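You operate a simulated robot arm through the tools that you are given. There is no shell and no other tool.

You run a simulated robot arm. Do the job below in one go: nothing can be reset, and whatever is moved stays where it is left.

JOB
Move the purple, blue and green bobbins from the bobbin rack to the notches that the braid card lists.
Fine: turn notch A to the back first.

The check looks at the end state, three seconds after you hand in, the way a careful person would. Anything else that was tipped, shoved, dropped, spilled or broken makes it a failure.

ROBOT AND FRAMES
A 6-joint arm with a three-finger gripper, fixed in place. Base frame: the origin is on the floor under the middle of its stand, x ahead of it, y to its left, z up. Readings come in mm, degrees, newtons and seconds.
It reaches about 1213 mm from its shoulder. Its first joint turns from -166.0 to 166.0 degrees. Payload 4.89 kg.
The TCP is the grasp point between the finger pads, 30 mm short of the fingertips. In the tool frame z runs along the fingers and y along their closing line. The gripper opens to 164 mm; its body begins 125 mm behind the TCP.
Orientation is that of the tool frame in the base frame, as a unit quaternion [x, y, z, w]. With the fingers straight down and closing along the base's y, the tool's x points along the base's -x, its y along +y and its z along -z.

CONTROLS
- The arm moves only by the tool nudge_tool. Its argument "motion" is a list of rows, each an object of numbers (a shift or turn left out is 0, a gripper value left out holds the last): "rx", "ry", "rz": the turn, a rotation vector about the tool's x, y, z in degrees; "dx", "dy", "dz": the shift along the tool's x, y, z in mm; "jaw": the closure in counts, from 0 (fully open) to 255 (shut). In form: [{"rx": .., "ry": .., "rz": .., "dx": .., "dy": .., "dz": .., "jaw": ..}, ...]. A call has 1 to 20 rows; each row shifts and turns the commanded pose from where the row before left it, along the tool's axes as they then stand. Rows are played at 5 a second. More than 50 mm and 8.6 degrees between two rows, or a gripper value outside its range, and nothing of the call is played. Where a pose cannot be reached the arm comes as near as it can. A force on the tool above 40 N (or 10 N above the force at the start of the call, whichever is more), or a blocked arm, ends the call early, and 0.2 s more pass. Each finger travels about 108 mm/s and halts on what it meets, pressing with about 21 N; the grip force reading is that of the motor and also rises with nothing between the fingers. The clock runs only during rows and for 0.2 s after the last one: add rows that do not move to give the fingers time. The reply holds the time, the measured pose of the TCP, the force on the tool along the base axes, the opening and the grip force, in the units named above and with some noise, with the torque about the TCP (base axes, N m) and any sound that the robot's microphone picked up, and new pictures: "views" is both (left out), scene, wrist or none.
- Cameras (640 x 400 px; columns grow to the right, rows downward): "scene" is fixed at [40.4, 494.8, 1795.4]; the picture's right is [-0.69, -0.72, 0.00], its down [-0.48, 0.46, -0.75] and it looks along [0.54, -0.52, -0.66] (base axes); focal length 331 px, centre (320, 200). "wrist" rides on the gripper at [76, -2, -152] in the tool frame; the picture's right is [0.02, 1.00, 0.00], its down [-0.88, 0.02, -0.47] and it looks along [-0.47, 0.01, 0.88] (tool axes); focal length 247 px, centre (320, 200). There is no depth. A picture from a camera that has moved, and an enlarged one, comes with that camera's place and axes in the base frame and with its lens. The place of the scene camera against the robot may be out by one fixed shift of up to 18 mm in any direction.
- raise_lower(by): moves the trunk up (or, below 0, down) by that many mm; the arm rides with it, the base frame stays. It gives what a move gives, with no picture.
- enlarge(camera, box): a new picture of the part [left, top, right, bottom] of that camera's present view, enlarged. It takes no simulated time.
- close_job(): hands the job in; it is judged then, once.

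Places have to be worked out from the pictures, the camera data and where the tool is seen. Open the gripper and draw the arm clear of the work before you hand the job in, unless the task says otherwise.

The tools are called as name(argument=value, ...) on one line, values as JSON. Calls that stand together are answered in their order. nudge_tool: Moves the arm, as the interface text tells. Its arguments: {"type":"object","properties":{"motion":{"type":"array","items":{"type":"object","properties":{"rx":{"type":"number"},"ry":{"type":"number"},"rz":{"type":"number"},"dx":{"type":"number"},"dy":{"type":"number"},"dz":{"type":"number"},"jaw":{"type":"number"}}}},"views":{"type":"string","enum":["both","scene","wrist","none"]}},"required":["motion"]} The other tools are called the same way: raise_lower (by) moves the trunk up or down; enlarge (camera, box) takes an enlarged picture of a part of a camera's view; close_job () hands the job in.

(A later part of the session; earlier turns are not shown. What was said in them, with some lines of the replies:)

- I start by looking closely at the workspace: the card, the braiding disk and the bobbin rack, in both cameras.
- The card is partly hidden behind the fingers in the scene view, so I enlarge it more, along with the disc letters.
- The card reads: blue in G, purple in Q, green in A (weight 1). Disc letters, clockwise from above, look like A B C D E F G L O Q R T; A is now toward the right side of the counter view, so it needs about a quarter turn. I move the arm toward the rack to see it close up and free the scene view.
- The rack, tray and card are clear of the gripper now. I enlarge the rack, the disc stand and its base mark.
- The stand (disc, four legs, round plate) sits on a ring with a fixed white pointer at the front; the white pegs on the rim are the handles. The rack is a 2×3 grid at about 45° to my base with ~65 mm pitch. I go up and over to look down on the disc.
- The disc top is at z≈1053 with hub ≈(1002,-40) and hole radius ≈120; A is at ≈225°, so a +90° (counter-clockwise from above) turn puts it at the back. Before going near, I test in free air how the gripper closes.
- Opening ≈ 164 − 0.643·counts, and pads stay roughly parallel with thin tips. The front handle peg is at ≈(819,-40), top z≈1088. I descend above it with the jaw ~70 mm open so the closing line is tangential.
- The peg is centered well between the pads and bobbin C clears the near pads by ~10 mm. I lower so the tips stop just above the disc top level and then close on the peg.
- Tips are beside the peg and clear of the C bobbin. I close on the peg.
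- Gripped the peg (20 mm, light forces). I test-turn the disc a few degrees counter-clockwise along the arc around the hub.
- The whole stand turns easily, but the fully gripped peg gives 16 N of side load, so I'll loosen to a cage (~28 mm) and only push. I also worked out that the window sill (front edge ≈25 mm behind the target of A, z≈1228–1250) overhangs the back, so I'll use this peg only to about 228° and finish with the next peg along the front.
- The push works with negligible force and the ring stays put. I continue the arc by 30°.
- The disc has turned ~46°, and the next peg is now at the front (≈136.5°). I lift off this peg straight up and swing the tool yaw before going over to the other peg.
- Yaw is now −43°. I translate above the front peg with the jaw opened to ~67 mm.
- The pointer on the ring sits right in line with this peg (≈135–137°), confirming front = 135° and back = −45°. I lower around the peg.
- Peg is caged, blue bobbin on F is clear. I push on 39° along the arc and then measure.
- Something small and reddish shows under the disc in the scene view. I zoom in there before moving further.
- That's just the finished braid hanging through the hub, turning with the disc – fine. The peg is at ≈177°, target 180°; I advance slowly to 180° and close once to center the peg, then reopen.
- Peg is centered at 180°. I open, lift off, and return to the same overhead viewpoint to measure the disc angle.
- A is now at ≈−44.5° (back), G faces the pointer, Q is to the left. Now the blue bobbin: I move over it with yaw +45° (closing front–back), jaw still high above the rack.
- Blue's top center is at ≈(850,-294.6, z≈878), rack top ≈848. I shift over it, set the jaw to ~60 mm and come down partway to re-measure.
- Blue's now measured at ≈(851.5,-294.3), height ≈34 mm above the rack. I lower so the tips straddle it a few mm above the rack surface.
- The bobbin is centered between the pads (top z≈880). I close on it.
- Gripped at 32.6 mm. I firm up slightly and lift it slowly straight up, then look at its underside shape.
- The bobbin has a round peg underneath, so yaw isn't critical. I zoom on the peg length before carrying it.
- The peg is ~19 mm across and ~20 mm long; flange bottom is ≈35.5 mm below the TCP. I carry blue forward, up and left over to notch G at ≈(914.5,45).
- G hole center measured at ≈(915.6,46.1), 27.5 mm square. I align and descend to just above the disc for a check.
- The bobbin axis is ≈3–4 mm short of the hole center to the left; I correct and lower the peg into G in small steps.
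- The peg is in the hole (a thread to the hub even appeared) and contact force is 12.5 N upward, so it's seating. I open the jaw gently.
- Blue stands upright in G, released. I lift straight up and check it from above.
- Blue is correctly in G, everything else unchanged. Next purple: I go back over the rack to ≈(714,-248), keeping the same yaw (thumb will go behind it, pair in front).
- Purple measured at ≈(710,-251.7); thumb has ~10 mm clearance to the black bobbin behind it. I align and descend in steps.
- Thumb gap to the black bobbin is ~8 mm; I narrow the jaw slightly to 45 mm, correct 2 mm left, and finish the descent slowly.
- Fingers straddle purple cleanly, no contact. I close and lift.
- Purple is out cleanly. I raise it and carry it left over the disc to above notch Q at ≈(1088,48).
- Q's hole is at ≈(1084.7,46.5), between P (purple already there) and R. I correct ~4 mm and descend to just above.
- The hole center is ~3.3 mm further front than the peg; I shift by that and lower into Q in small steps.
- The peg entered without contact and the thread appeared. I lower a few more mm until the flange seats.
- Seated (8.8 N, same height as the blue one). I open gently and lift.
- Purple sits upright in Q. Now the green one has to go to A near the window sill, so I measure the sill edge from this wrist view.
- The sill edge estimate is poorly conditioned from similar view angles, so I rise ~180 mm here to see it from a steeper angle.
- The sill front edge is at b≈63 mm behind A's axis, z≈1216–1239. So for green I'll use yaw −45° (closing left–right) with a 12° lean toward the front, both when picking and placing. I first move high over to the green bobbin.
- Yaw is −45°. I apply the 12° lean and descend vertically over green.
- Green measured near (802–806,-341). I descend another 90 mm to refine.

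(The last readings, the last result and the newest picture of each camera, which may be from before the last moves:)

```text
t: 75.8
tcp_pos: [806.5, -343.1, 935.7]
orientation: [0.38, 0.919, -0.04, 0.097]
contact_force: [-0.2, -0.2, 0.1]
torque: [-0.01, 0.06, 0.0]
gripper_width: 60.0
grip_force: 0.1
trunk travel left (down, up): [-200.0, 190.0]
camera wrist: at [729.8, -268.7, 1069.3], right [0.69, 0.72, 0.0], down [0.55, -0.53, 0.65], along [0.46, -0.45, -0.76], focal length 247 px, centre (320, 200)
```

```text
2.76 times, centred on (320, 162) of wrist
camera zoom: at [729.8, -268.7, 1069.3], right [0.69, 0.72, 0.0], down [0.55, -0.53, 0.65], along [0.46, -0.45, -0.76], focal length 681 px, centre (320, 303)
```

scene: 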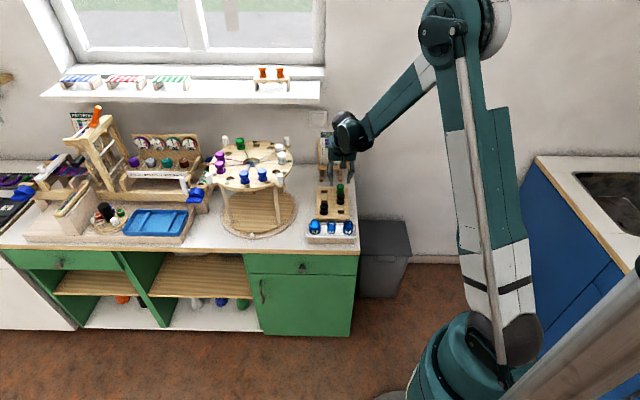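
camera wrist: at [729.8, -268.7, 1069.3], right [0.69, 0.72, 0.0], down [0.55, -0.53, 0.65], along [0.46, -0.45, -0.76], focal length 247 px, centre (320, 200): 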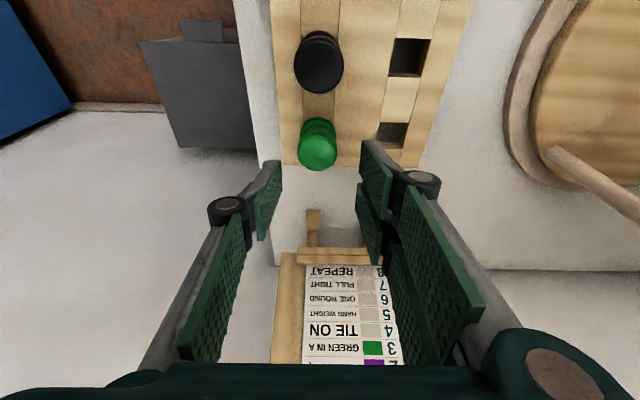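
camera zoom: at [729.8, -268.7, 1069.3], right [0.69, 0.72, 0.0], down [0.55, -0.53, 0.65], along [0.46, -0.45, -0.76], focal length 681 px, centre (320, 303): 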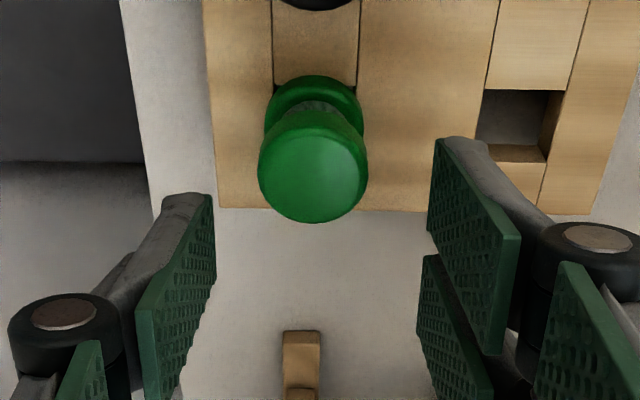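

Green's at ≈(804.4,-343.8). I shift 2 mm right / 1 mm front and lower to straddle it, lowest pad corner ~4 mm above the rack.

nudge_tool(motion=[{"dx": 0.98, "dy": -2.0, "dz": -0.2}, {"dx": 3.12, "dz": 14.67}, {"dx": 3.12, "dz": 14.67}, {"dx": 2.08, "dz": 9.78}, {"dx": 1.46, "dz": 6.85}, {}])

enlarge(camera="wrist", box=[220, 90, 420, 235])

enlarge(camera="scene", box=[305, 140, 365, 235])

```text
t: 77.2
tcp_pos: [802.9, -340.5, 888.2]
orientation: [0.38, 0.919, -0.041, 0.096]
contact_force: [-0.1, 0.0, -0.1]
torque: [-0.01, 0.03, 0.02]
gripper_width: 60.0
grip_force: 0.1
trunk travel left (down, up): [-200.0, 190.0]
camera wrist: at [726.9, -266.8, 1020.9], right [0.69, 0.72, 0.0], down [0.55, -0.53, 0.65], along [0.46, -0.45, -0.76], focal length 247 px, centre (320, 200)
```

scene: 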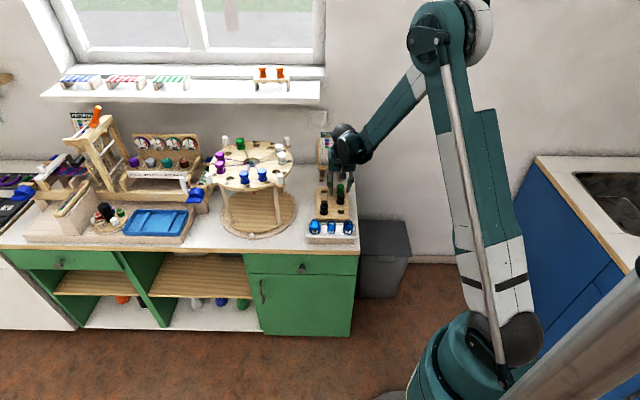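
wrist: 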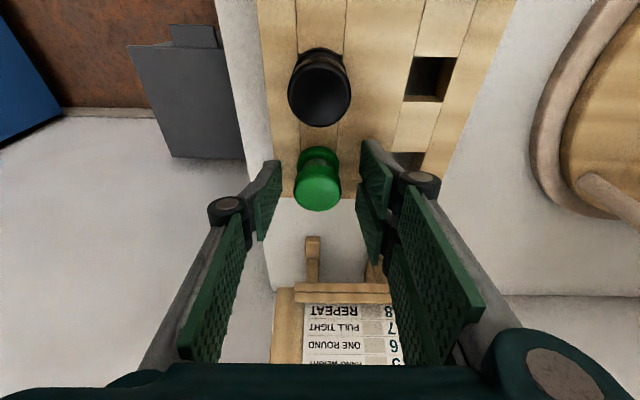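

```text
2.76 times, centred on (320, 162) of wrist
camera zoom: at [726.9, -266.8, 1020.9], right [0.69, 0.72, 0.0], down [0.55, -0.53, 0.65], along [0.46, -0.45, -0.76], focal length 681 px, centre (320, 303)
```

zoom: 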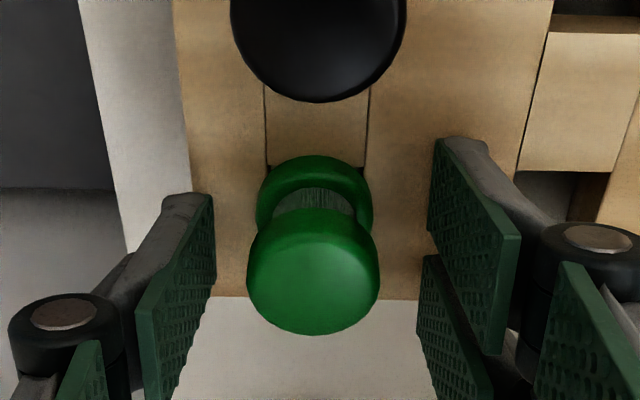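

```text
4.21 times, centred on (335, 188) of scene
camera zoom: at [40.4, 494.8, 1795.4], right [-0.69, -0.72, 0.0], down [-0.48, 0.46, -0.75], along [0.54, -0.52, -0.66], focal length 1392 px, centre (257, 253)
```

zoom: 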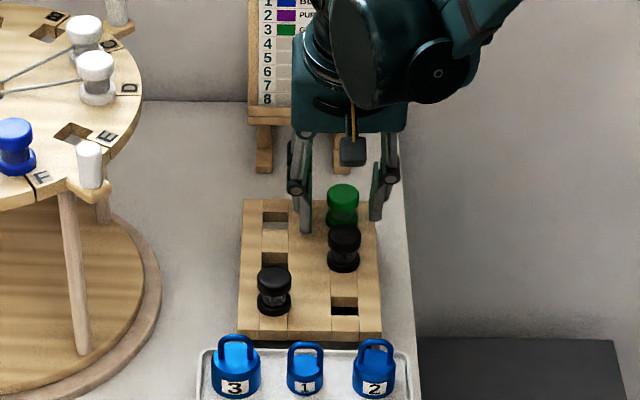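

Centered within ~2 mm; I nudge right 1.8 mm and close.

nudge_tool(motion=[{"dy": -1.8}, {"jaw": 190}, {"jaw": 205}, {"jaw": 218}, {}, {"jaw": 232}, {}, {}])

enlarge(camera="wrist", box=[220, 90, 420, 235])

```text
t: 79.0
tcp_pos: [801.3, -341.1, 888.0]
orientation: [0.379, 0.919, -0.04, 0.097]
contact_force: [0.4, -0.4, 6.0]
torque: [0.03, -0.07, 0.0]
gripper_width: 32.0
grip_force: 21.0
trunk travel left (down, up): [-200.0, 190.0]
camera wrist: at [725.4, -267.8, 1020.9], right [0.69, 0.72, 0.0], down [0.55, -0.53, 0.65], along [0.46, -0.45, -0.76], focal length 247 px, centre (320, 200)
```

scene: 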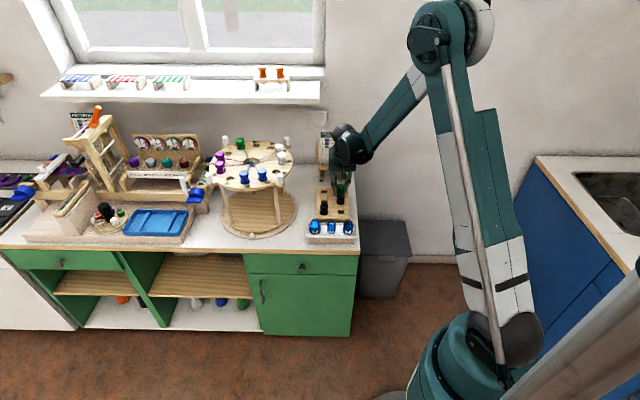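
wrist: 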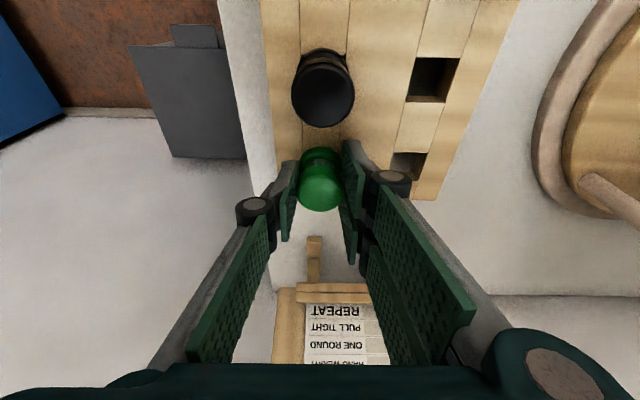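

```text
2.76 times, centred on (320, 162) of wrist
camera zoom: at [725.4, -267.8, 1020.9], right [0.69, 0.72, 0.0], down [0.55, -0.53, 0.65], along [0.46, -0.45, -0.76], focal length 681 px, centre (320, 303)
```

zoom: 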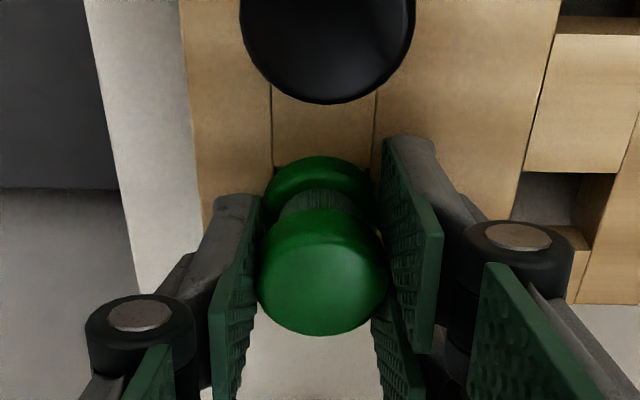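

Gripped at 32 mm. I lift straight up (vertical in base frame).

nudge_tool(motion=[{"dx": -1.25, "dz": -5.87}, {"dx": -1.66, "dz": -7.82}, {"dx": -2.5, "dz": -11.74}, {"dx": -4.16, "dz": -19.56}, {"dx": -6.24, "dz": -29.34}, {}])

enlarge(camera="wrist", box=[220, 90, 420, 235])

enlarge(camera="scene", box=[310, 150, 365, 230])

```text
t: 80.4
tcp_pos: [804.7, -340.9, 961.0]
orientation: [0.379, 0.919, -0.04, 0.097]
contact_force: [-0.8, 0.4, -1.2]
torque: [0.01, -0.03, 0.04]
gripper_width: 31.7
grip_force: 21.1
trunk travel left (down, up): [-200.0, 190.0]
camera wrist: at [728.4, -267.5, 1094.8], right [0.69, 0.72, 0.0], down [0.55, -0.53, 0.65], along [0.46, -0.45, -0.76], focal length 247 px, centre (320, 200)
```

scene: 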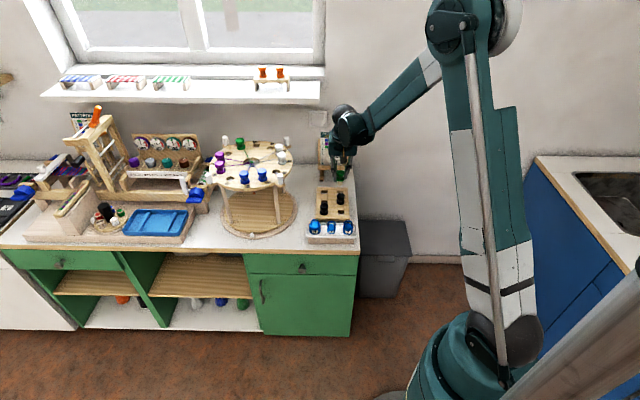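
wrist: 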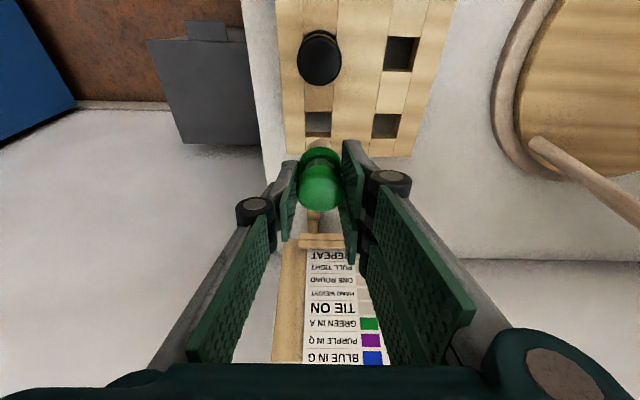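

```text
2.76 times, centred on (320, 162) of wrist
camera zoom: at [728.4, -267.5, 1094.8], right [0.69, 0.72, 0.0], down [0.55, -0.53, 0.65], along [0.46, -0.45, -0.76], focal length 681 px, centre (320, 303)
```

zoom: 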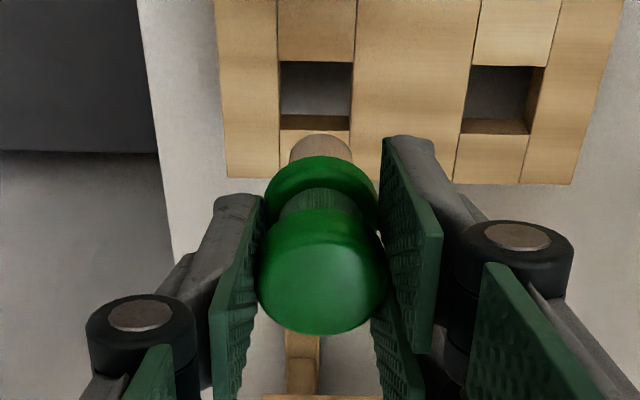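

```text
5.00 times, centred on (338, 190) of scene
camera zoom: at [40.4, 494.8, 1795.4], right [-0.69, -0.72, 0.0], down [-0.48, 0.46, -0.75], along [0.54, -0.52, -0.66], focal length 1653 px, centre (232, 250)
```

zoom: 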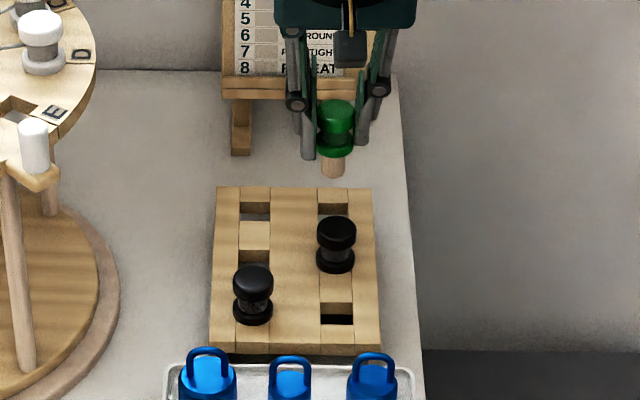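

Green is held upright. I go up and toward the front, then left over the disc front half, before moving back to A.

nudge_tool(motion=[{"dx": 8.31, "dz": -42.65}, {"dx": 8.31, "dz": -42.65}, {"dx": 8.31, "dz": -42.65}, {"dx": 8.31, "dz": -42.65}, {"dx": 8.31, "dz": -42.65}, {"dx": 8.31, "dz": -42.65}, {"dy": 43.9}, {"dy": 43.9}, {"dy": 43.9}, {"dy": 43.9}, {"dy": 43.9}, {"dy": 43.9}, {"dy": 43.9}, {"dy": 43.9}, {}])

```text
t: 83.6
tcp_pos: [977.3, -18.8, 1200.4]
orientation: [0.38, 0.919, -0.04, 0.096]
contact_force: [0.5, 0.3, -0.7]
torque: [-0.1, 0.12, -0.03]
gripper_width: 31.9
grip_force: 20.7
trunk travel left (down, up): [-200.0, 190.0]
camera wrist: at [901.5, 54.2, 1333.8], right [0.69, 0.72, -0.01], down [0.55, -0.53, 0.65], along [0.46, -0.45, -0.76], focal length 247 px, centre (320, 200)
```

scene: 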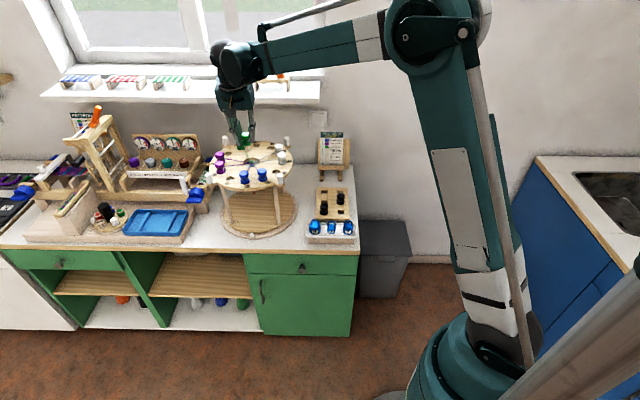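
wrist: 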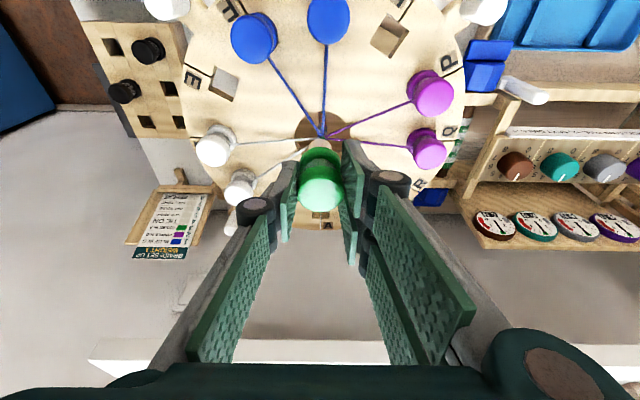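

A's hole is visible just beyond the held bobbin. I move back toward it in steps at this height (peg stays above all bobbins).

nudge_tool(motion=[{"dx": -36.2, "dz": 7.69}, {"dx": -36.2, "dz": 7.69}, {"dx": -36.2, "dz": 7.69}, {}])

enlarge(camera="wrist", box=[200, 60, 440, 235])

enlarge(camera="scene", box=[195, 60, 315, 200])

```text
t: 84.6
tcp_pos: [1055.3, -98.4, 1204.6]
orientation: [0.38, 0.919, -0.04, 0.096]
contact_force: [0.8, 0.5, -2.0]
torque: [0.01, 0.13, -0.03]
gripper_width: 31.3
grip_force: 21.4
trunk travel left (down, up): [-200.0, 190.0]
camera wrist: at [979.4, -24.5, 1337.7], right [0.69, 0.72, 0.0], down [0.55, -0.53, 0.65], along [0.46, -0.45, -0.76], focal length 247 px, centre (320, 200)
```

scene: 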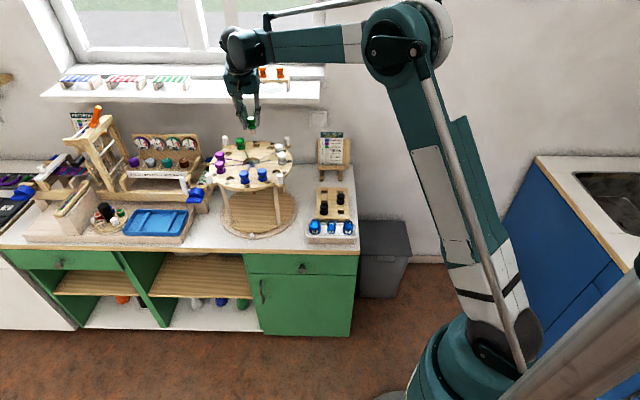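
wrist: 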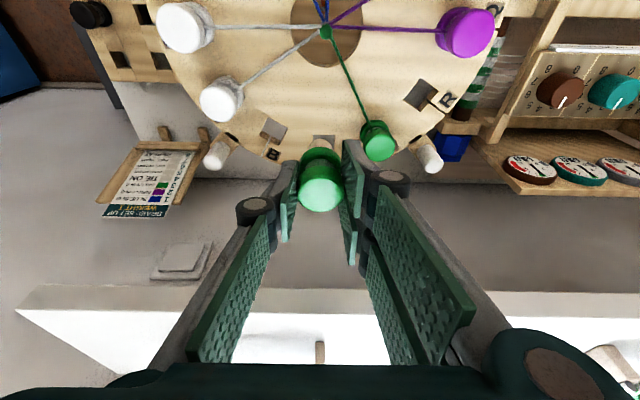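

```text
2.29 times, centred on (320, 148) of wrist
camera zoom: at [979.4, -24.5, 1337.7], right [0.69, 0.72, 0.0], down [0.55, -0.53, 0.65], along [0.46, -0.45, -0.76], focal length 564 px, centre (320, 320)
```

zoom: 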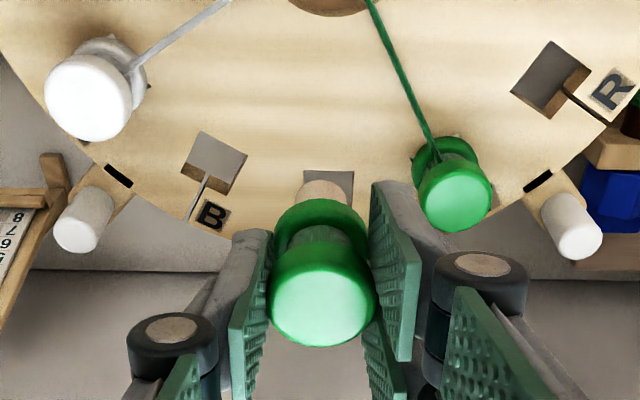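

```text
2.86 times, centred on (255, 130) of scene
camera zoom: at [40.4, 494.8, 1795.4], right [-0.69, -0.72, 0.0], down [-0.48, 0.46, -0.75], along [0.54, -0.52, -0.66], focal length 944 px, centre (506, 400)
```

zoom: 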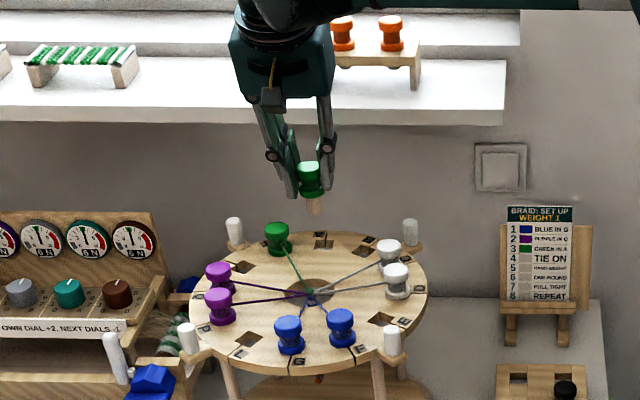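

Hole A is ≈35 mm further back and ~2–3 mm left of the held bobbin. I move there and descend to just above the bobbin-top level.

nudge_tool(motion=[{"dx": -32.3, "dy": 2.0, "dz": 6.86}, {}, {"dx": 6.24, "dz": 29.34}, {"dx": 6.24, "dz": 29.34}, {}, {}])

enlarge(camera="wrist", box=[200, 60, 440, 235])

enlarge(camera="wrist", box=[280, 120, 370, 180])

enlarge(camera="scene", box=[195, 60, 315, 200])

```text
t: 86.0
tcp_pos: [1083.7, -122.6, 1143.5]
orientation: [0.381, 0.919, -0.04, 0.097]
contact_force: [0.2, -0.1, -0.8]
torque: [0.0, 0.02, -0.02]
gripper_width: 31.5
grip_force: 21.1
trunk travel left (down, up): [-200.0, 190.0]
camera wrist: at [1006.9, -48.6, 1276.9], right [0.69, 0.72, 0.0], down [0.55, -0.53, 0.65], along [0.46, -0.45, -0.76], focal length 247 px, centre (320, 200)
```

scene: 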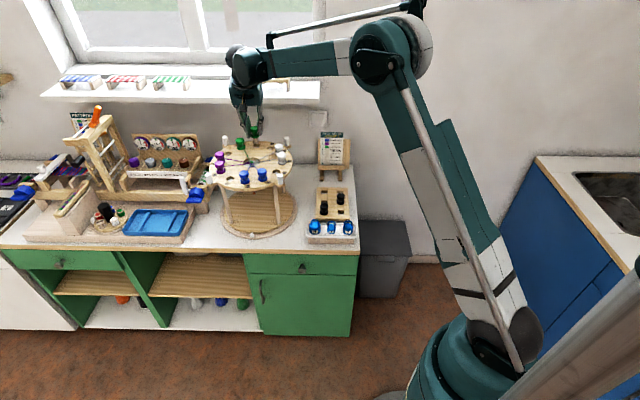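
wrist: 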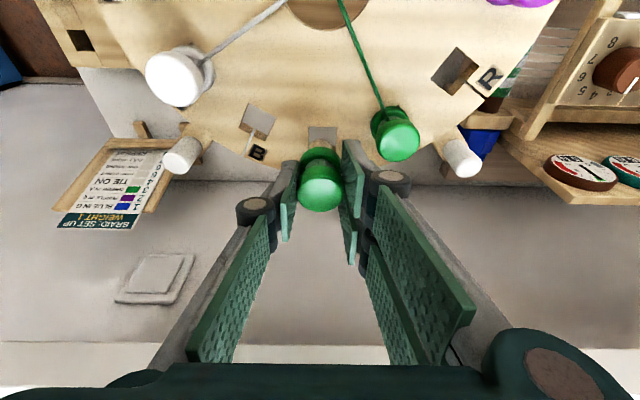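

```text
2.29 times, centred on (320, 148) of wrist
camera zoom: at [1006.9, -48.6, 1276.9], right [0.69, 0.72, 0.0], down [0.55, -0.53, 0.65], along [0.46, -0.45, -0.76], focal length 564 px, centre (320, 320)
```

zoom: 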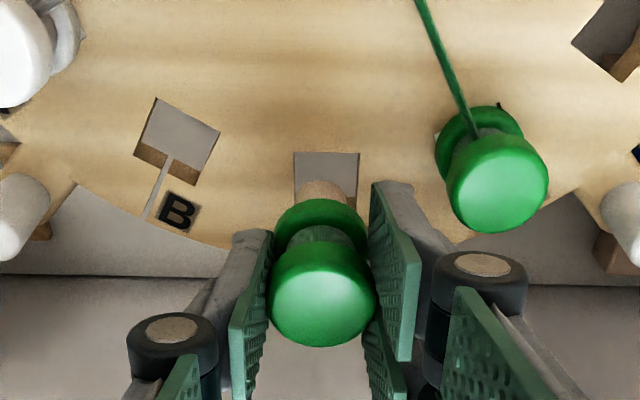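

```text
6.67 times, centred on (325, 150) of wrist
camera zoom: at [1006.9, -48.6, 1276.9], right [0.69, 0.72, 0.0], down [0.55, -0.53, 0.65], along [0.46, -0.45, -0.76], focal length 1646 px, centre (287, 533)
```

zoom: 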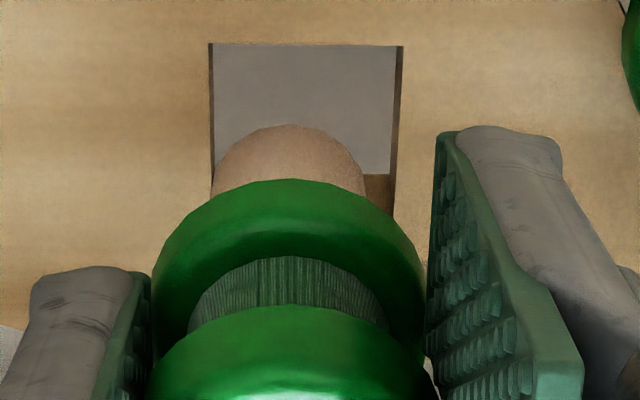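

```text
2.86 times, centred on (255, 130) of scene
camera zoom: at [40.4, 494.8, 1795.4], right [-0.69, -0.72, 0.0], down [-0.48, 0.46, -0.75], along [0.54, -0.52, -0.66], focal length 944 px, centre (506, 400)
```

zoom: 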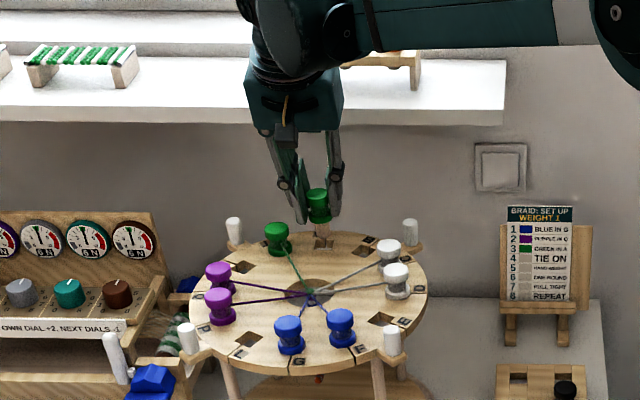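

enlarge(camera="scene", box=[235, 110, 275, 160])

```text
8.00 times, centred on (255, 135) of scene
camera zoom: at [40.4, 494.8, 1795.4], right [-0.69, -0.72, 0.0], down [-0.48, 0.46, -0.75], along [0.54, -0.52, -0.66], focal length 2644 px, centre (840, 720)
```

zoom: 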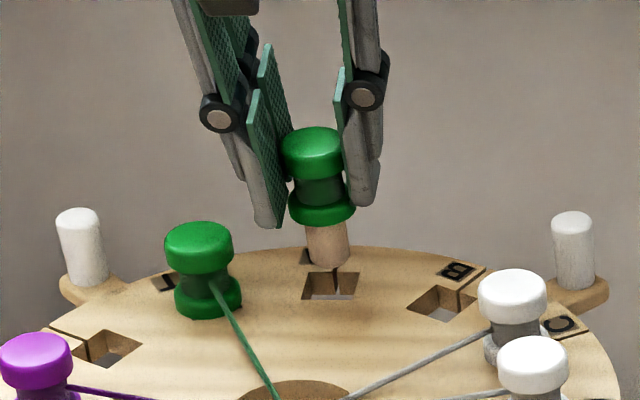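

Peg and hole line up in both views; hole is ~2 mm more to the left. I shift that and lower into A in small steps.

nudge_tool(motion=[{"dy": 1.7}, {"dx": 3.12, "dz": 14.67}, {}])

enlarge(camera="wrist", box=[280, 120, 370, 180])

enlarge(camera="scene", box=[235, 110, 275, 160])

```text
t: 86.8
tcp_pos: [1083.0, -121.9, 1129.5]
orientation: [0.38, 0.919, -0.04, 0.096]
contact_force: [-0.3, 1.0, -0.1]
torque: [0.0, 0.04, -0.02]
gripper_width: 31.2
grip_force: 21.0
trunk travel left (down, up): [-200.0, 190.0]
camera wrist: at [1007.2, -48.4, 1262.9], right [0.69, 0.72, 0.0], down [0.55, -0.53, 0.65], along [0.46, -0.45, -0.76], focal length 247 px, centre (320, 200)
```

scene: 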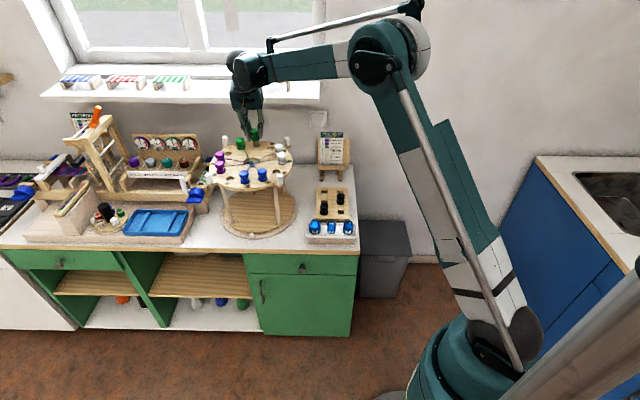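
wrist: 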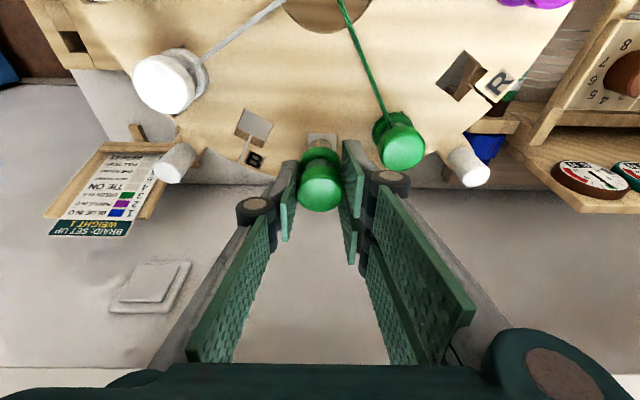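

```text
6.67 times, centred on (325, 150) of wrist
camera zoom: at [1007.2, -48.4, 1262.9], right [0.69, 0.72, 0.0], down [0.55, -0.53, 0.65], along [0.46, -0.45, -0.76], focal length 1646 px, centre (287, 533)
```

zoom: 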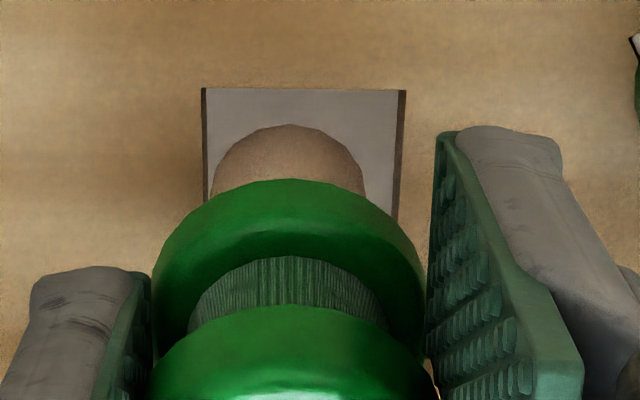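

```text
8.00 times, centred on (255, 135) of scene
camera zoom: at [40.4, 494.8, 1795.4], right [-0.69, -0.72, 0.0], down [-0.48, 0.46, -0.75], along [0.54, -0.52, -0.66], focal length 2644 px, centre (840, 720)
```

zoom: 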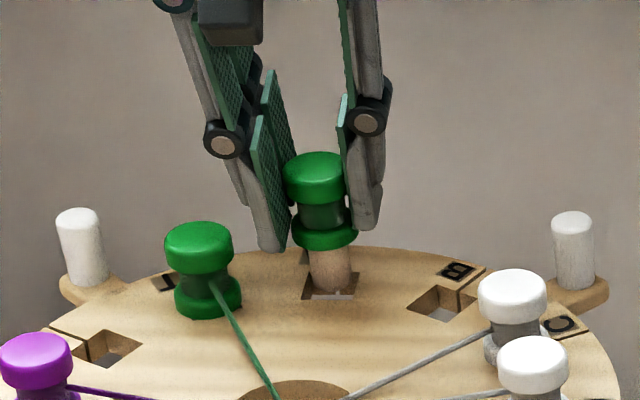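

The peg tip is now right at the disc surface and centered within ~2 mm in both views. I nudge 0.8 mm left and lower gently, watching force.

nudge_tool(motion=[{"dy": 0.8}, {"dx": 0.83, "dz": 3.91}, {"dx": 0.83, "dz": 3.91}, {"dx": 0.62, "dz": 2.93}, {}])

enlarge(camera="wrist", box=[280, 120, 370, 180])

enlarge(camera="scene", box=[235, 110, 275, 160])

```text
t: 88.0
tcp_pos: [1084.8, -120.8, 1117.8]
orientation: [0.38, 0.919, -0.04, 0.097]
contact_force: [0.0, 0.1, -0.2]
torque: [-0.01, 0.01, 0.02]
gripper_width: 31.5
grip_force: 21.3
trunk travel left (down, up): [-200.0, 190.0]
camera wrist: at [1007.6, -45.8, 1251.0], right [0.69, 0.72, 0.0], down [0.55, -0.53, 0.65], along [0.46, -0.45, -0.76], focal length 247 px, centre (320, 200)
```

scene: 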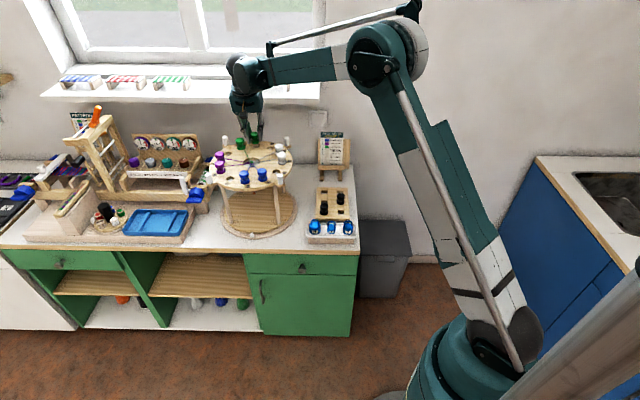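
wrist: 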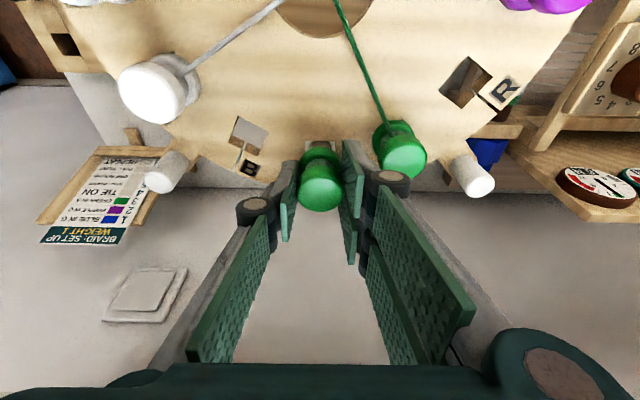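

```text
6.67 times, centred on (325, 150) of wrist
camera zoom: at [1007.6, -45.8, 1251.0], right [0.69, 0.72, 0.0], down [0.55, -0.53, 0.65], along [0.46, -0.45, -0.76], focal length 1646 px, centre (287, 533)
```

zoom: 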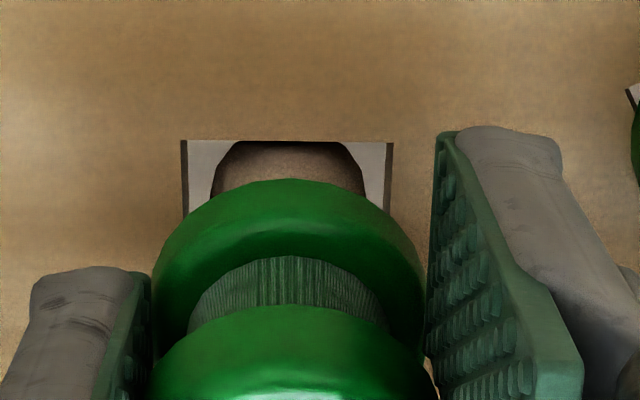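

```text
8.00 times, centred on (255, 135) of scene
camera zoom: at [40.4, 494.8, 1795.4], right [-0.69, -0.72, 0.0], down [-0.48, 0.46, -0.75], along [0.54, -0.52, -0.66], focal length 2644 px, centre (840, 720)
```

zoom: 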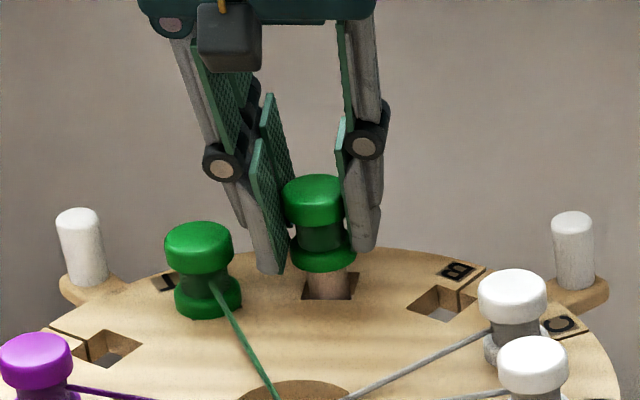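

The peg is inside the hole with no contact. I continue lowering.

nudge_tool(motion=[{"dx": 1.04, "dz": 4.89}, {"dx": 1.04, "dz": 4.89}, {"dx": 0.83, "dz": 3.91}, {}], views="none")

```text
t: 89.0
tcp_pos: [1081.8, -120.8, 1102.8]
orientation: [0.38, 0.919, -0.04, 0.097]
contact_force: [0.7, 0.4, -0.4]
torque: [0.01, 0.03, -0.01]
gripper_width: 31.4
grip_force: 21.3
trunk travel left (down, up): [-200.0, 190.0]
```

Still free. I lower in ~1.5 mm steps until it seats (expected near z≈1098.5).

nudge_tool(motion=[{"dx": 0.31, "dz": 1.47}, {"dx": 0.31, "dz": 1.47}, {"dx": 0.21, "dz": 0.98}, {}])

enlarge(camera="scene", box=[235, 110, 275, 160])

enlarge(camera="wrist", box=[200, 60, 440, 235])

```text
t: 90.0
tcp_pos: [1083.8, -119.8, 1099.1]
orientation: [0.38, 0.919, -0.04, 0.097]
contact_force: [0.7, 0.1, -0.8]
torque: [-0.01, -0.02, 0.0]
gripper_width: 31.9
grip_force: 21.3
trunk travel left (down, up): [-200.0, 190.0]
camera wrist: at [1007.0, -46.8, 1232.7], right [0.69, 0.72, 0.0], down [0.55, -0.53, 0.65], along [0.46, -0.45, -0.76], focal length 247 px, centre (320, 200)
```

scene: 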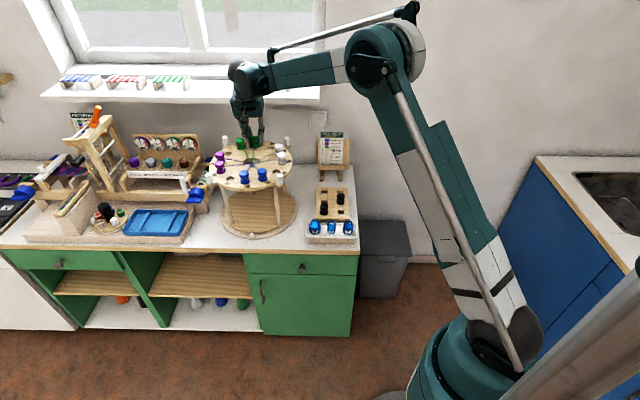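
wrist: 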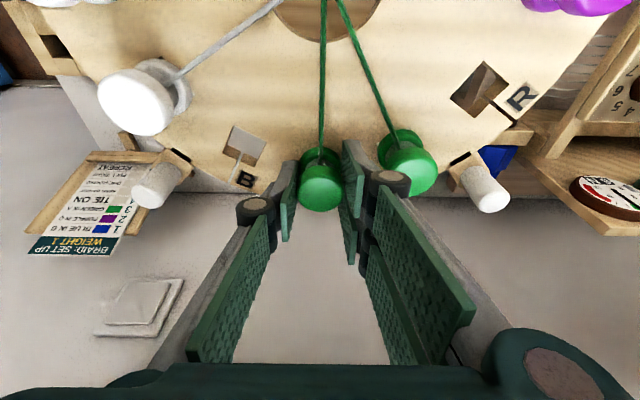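

```text
8.00 times, centred on (255, 135) of scene
camera zoom: at [40.4, 494.8, 1795.4], right [-0.69, -0.72, 0.0], down [-0.48, 0.46, -0.75], along [0.54, -0.52, -0.66], focal length 2644 px, centre (840, 720)
```

zoom: 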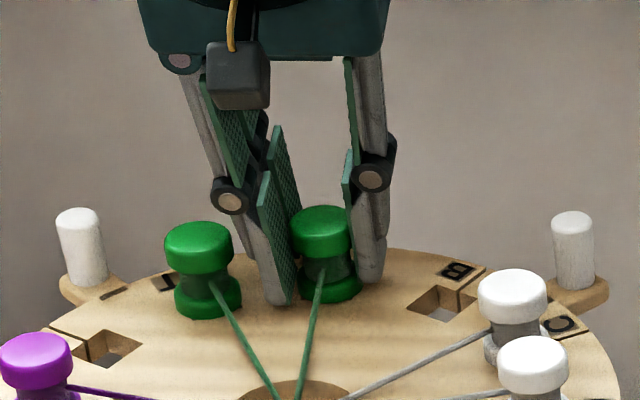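

```text
2.29 times, centred on (320, 148) of wrist
camera zoom: at [1007.0, -46.8, 1232.7], right [0.69, 0.72, 0.0], down [0.55, -0.53, 0.65], along [0.46, -0.45, -0.76], focal length 564 px, centre (320, 320)
```

zoom: 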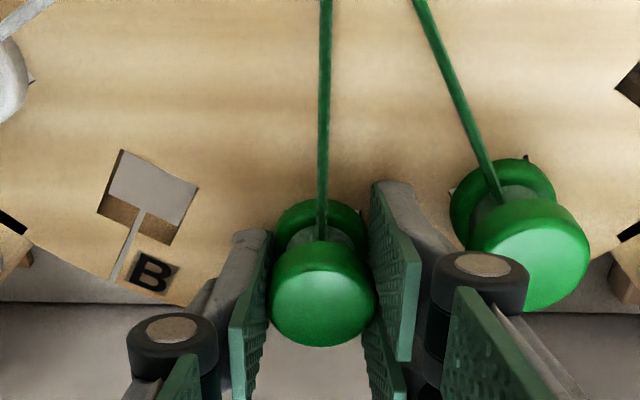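

Nearly seated (thread attached). A couple more 1 mm steps until force appears.

nudge_tool(motion=[{"dx": 0.21, "dz": 0.98}, {"dx": 0.21, "dz": 0.98}, {}], views="none")

```text
t: 90.8
tcp_pos: [1082.8, -121.3, 1097.8]
orientation: [0.38, 0.919, -0.04, 0.097]
contact_force: [5.4, -4.9, 21.0]
torque: [0.08, -0.22, -0.06]
gripper_width: 31.5
grip_force: 20.7
trunk travel left (down, up): [-200.0, 190.0]
```

Seated (21 N up). I relieve slightly and open gently, only to ~39 mm because of the T bobbin next to it.

nudge_tool(motion=[{"dx": -0.15, "dz": -0.7}, {"jaw": 208}, {"jaw": 203}, {"jaw": 198}, {"jaw": 194}, {}, {}])

enlarge(camera="scene", box=[235, 110, 275, 160])

enlarge(camera="wrist", box=[200, 60, 440, 235])

```text
t: 92.4
tcp_pos: [1082.7, -119.9, 1098.1]
orientation: [0.38, 0.919, -0.04, 0.097]
contact_force: [0.8, -0.3, 0.3]
torque: [0.0, 0.01, 0.02]
gripper_width: 39.4
grip_force: 0.2
trunk travel left (down, up): [-200.0, 190.0]
camera wrist: at [1006.8, -46.6, 1230.7], right [0.69, 0.72, 0.0], down [0.55, -0.53, 0.65], along [0.46, -0.45, -0.76], focal length 247 px, centre (320, 200)
```

scene: 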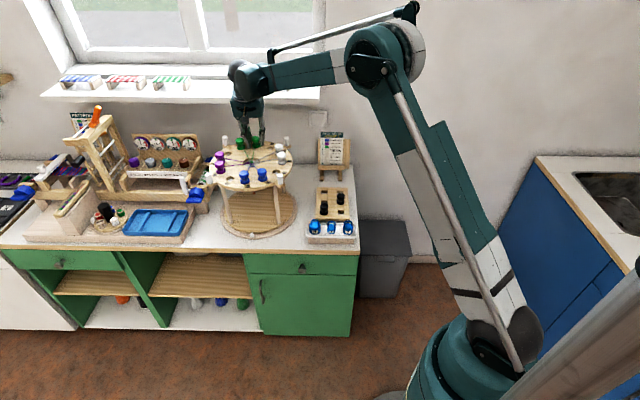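
wrist: 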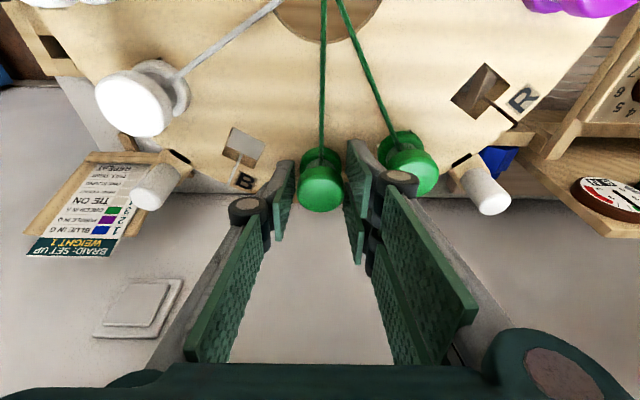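

```text
8.00 times, centred on (255, 135) of scene
camera zoom: at [40.4, 494.8, 1795.4], right [-0.69, -0.72, 0.0], down [-0.48, 0.46, -0.75], along [0.54, -0.52, -0.66], focal length 2644 px, centre (840, 720)
```

zoom: 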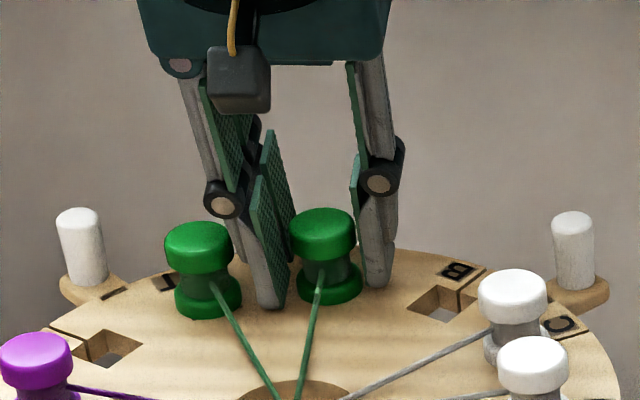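

```text
2.29 times, centred on (320, 148) of wrist
camera zoom: at [1006.8, -46.6, 1230.7], right [0.69, 0.72, 0.0], down [0.55, -0.53, 0.65], along [0.46, -0.45, -0.76], focal length 564 px, centre (320, 320)
```

zoom: 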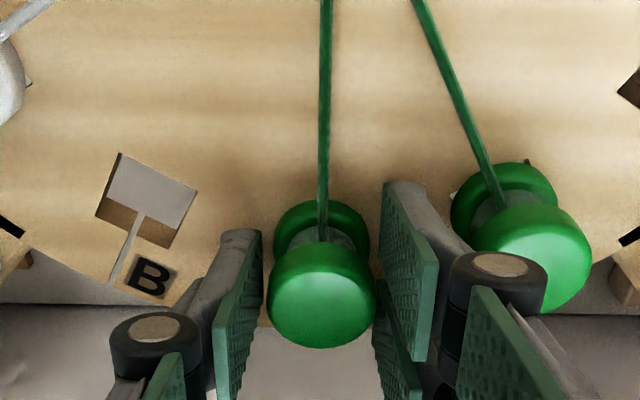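

Released with clear gaps, zero force. I lift straight up slowly and then toward the front.

nudge_tool(motion=[{"dx": -1.04, "dz": -4.89}, {"dx": -2.08, "dz": -9.78}, {"dx": -3.12, "dz": -14.67}, {"dx": -5.2, "dz": -24.45}, {"dx": -6.24, "dz": -29.34}, {"dx": -6.24, "dz": -29.34}, {}])

enlarge(camera="scene", box=[195, 120, 305, 200])

enlarge(camera="wrist", box=[100, 0, 540, 240])

```text
t: 94.0
tcp_pos: [1081.9, -121.2, 1212.2]
orientation: [0.38, 0.919, -0.039, 0.097]
contact_force: [-0.8, 0.9, -0.2]
torque: [0.01, -0.07, 0.01]
gripper_width: 39.0
grip_force: 0.1
trunk travel left (down, up): [-200.0, 190.0]
camera wrist: at [1005.3, -47.2, 1345.1], right [0.69, 0.72, 0.0], down [0.55, -0.53, 0.65], along [0.46, -0.45, -0.76], focal length 247 px, centre (320, 200)
```

scene: 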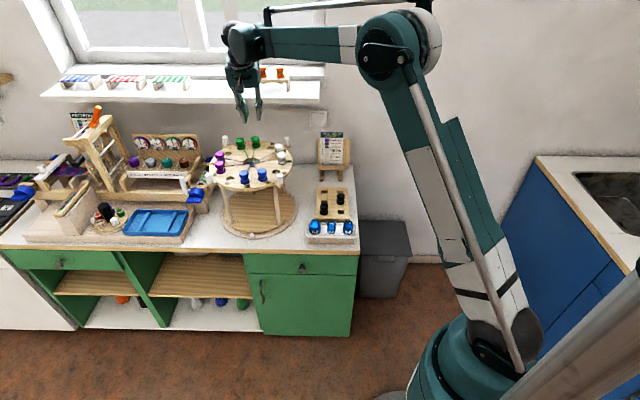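
wrist: 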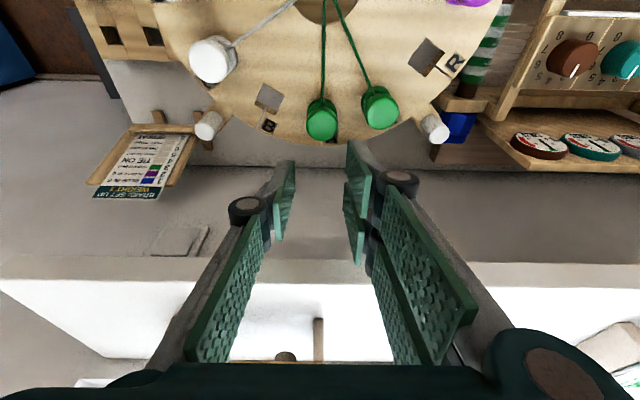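

```text
5.00 times, centred on (250, 160) of scene
camera zoom: at [40.4, 494.8, 1795.4], right [-0.69, -0.72, 0.0], down [-0.48, 0.46, -0.75], along [0.54, -0.52, -0.66], focal length 1653 px, centre (670, 400)
```

zoom: 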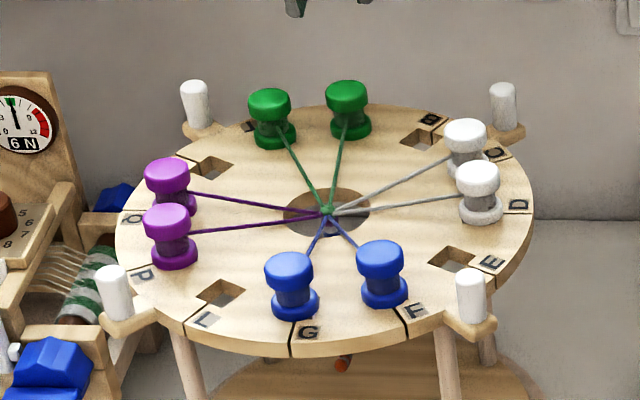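

```text
1.45 times, centred on (320, 120) of wrist
camera zoom: at [1005.3, -47.2, 1345.1], right [0.69, 0.72, 0.0], down [0.55, -0.53, 0.65], along [0.46, -0.45, -0.76], focal length 359 px, centre (320, 316)
```

zoom: 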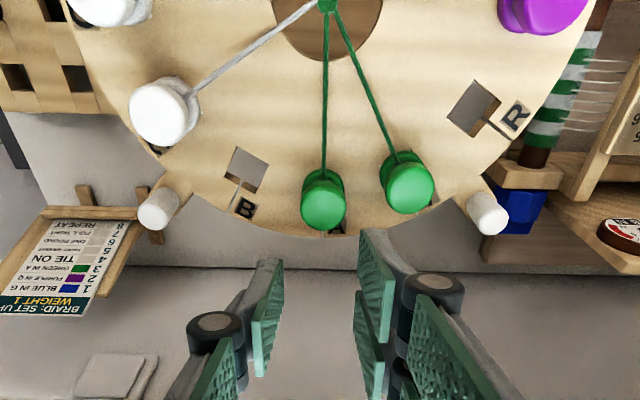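

All three bobbins are seated: blue in G, purple in Q, green in A at the back. I retreat forward and up, remove the lean, and withdraw toward the start pose, opening the gripper fully.

nudge_tool(motion=[{"dx": 30.07, "dz": -26.84}, {"dx": 30.07, "dz": -26.84}, {"dx": 30.07, "dz": -26.84}, {"dx": 30.07, "dz": -26.84}, {"dx": 30.07, "dz": -26.84}, {"ry": 6}, {"ry": 6}, {"dx": 35.2, "dy": -31.5}, {"dx": 35.2, "dy": -31.5}, {"dx": 35.2, "dy": -31.5, "jaw": 0}, {"dx": 35.2, "dy": -31.5}, {"dx": 35.2, "dy": -31.5}, {"dx": 35.2, "dy": -31.5}, {"dx": 35.2, "dy": -31.5}, {"dx": 35.2, "dy": -31.5}, {"dx": 35.2, "dy": -31.5}, {"dx": 35.2, "dy": -31.5}, {}])

enlarge(camera="scene", box=[190, 120, 370, 250])

enlarge(camera="scene", box=[195, 125, 305, 200])

enlarge(camera="scene", box=[290, 120, 370, 250])

```text
t: 97.8
tcp_pos: [484.8, 30.7, 1308.9]
orientation: [0.383, 0.924, 0.0, 0.0]
contact_force: [-1.2, -0.1, -0.1]
torque: [0.0, -0.21, 0.0]
gripper_width: 164.1
grip_force: 0.1
trunk travel left (down, up): [-200.0, 190.0]
camera wrist: at [430.4, 83.5, 1462.0], right [0.69, 0.72, 0.0], down [0.64, -0.61, 0.47], along [0.34, -0.33, -0.88], focal length 247 px, centre (320, 200)
```

scene: 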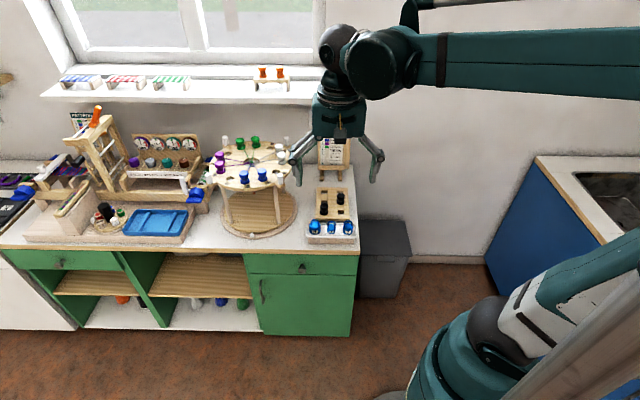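
wrist: 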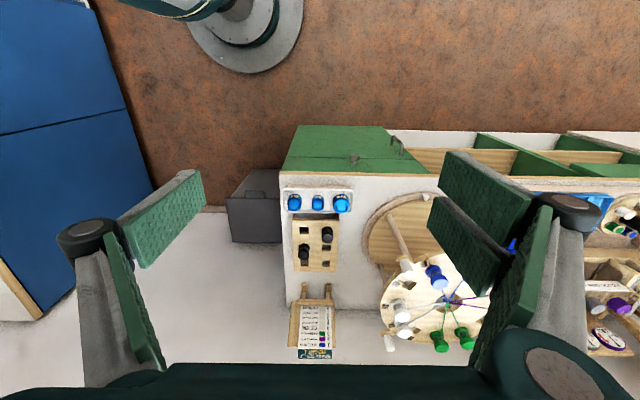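

```text
3.08 times, centred on (280, 185) of scene
camera zoom: at [40.4, 494.8, 1795.4], right [-0.69, -0.72, 0.0], down [-0.48, 0.46, -0.75], along [0.54, -0.52, -0.66], focal length 1017 px, centre (443, 246)
```

zoom: 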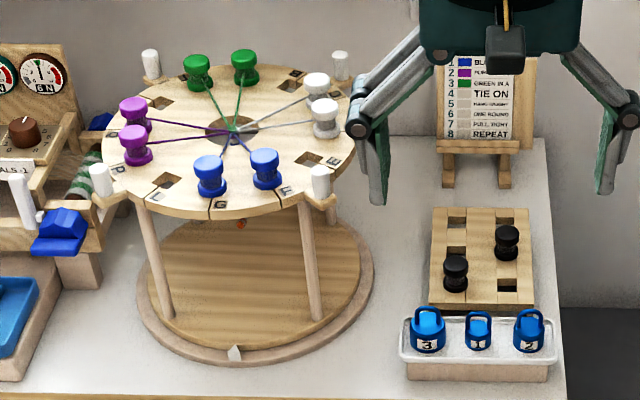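

```text
5.33 times, centred on (250, 162) of scene
camera zoom: at [40.4, 494.8, 1795.4], right [-0.69, -0.72, 0.0], down [-0.48, 0.46, -0.75], along [0.54, -0.52, -0.66], focal length 1763 px, centre (693, 400)
```

zoom: 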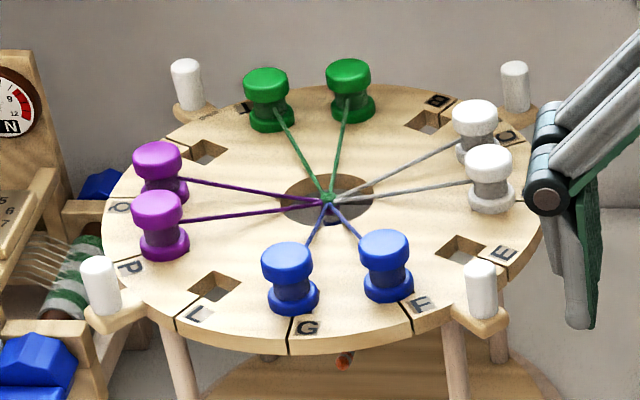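

```text
3.08 times, centred on (330, 185) of scene
camera zoom: at [40.4, 494.8, 1795.4], right [-0.69, -0.72, 0.0], down [-0.48, 0.46, -0.75], along [0.54, -0.52, -0.66], focal length 1017 px, centre (289, 246)
```

zoom: 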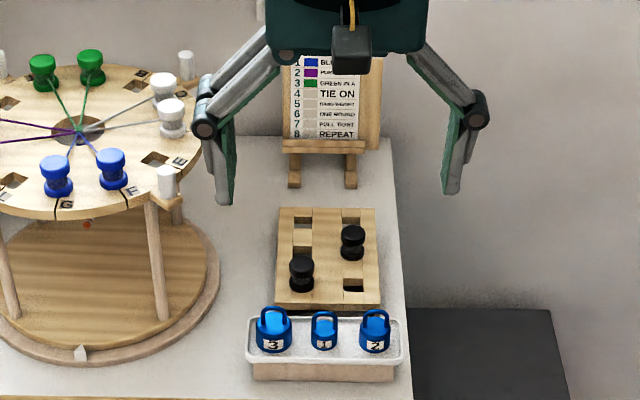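

Final check: blue is in G, purple in Q and green in A at the back. The handle pegs sit where they did before the quarter turn, and the ring, rack, black bobbins, weights and card are unmoved. The gripper is open and the arm is clear, so I hand in.

close_job()

```text
The job is handed in.
```

The job is handed in: the disc was turned first so notch A is at the back, then the three rack bobbins went where the card lists them.

| Bobbin | Notch | Where it sits now |
|---|---|---|
| Blue | G | Front, in line with the ring pointer |
| Purple | Q | Left side |
| Green | A | Back, under the window sill |

- **Turn:** I pushed the disc a quarter turn counter-clockwise. In the last picture its handle pegs line up with their starting positions to within about half a degree.
- **Seating:** Each bobbin met resistance as it seated and stayed upright after release. A thread from the hub to each one also showed in the pictures.
- **Surroundings:** In the last pictures the ring, rack, the two black bobbins, the weights and the card look unmoved, as do the bobbins already on the disc.
- **Arm:** The gripper is fully open, drawn back close to the start position.

The result of the check has not come back.
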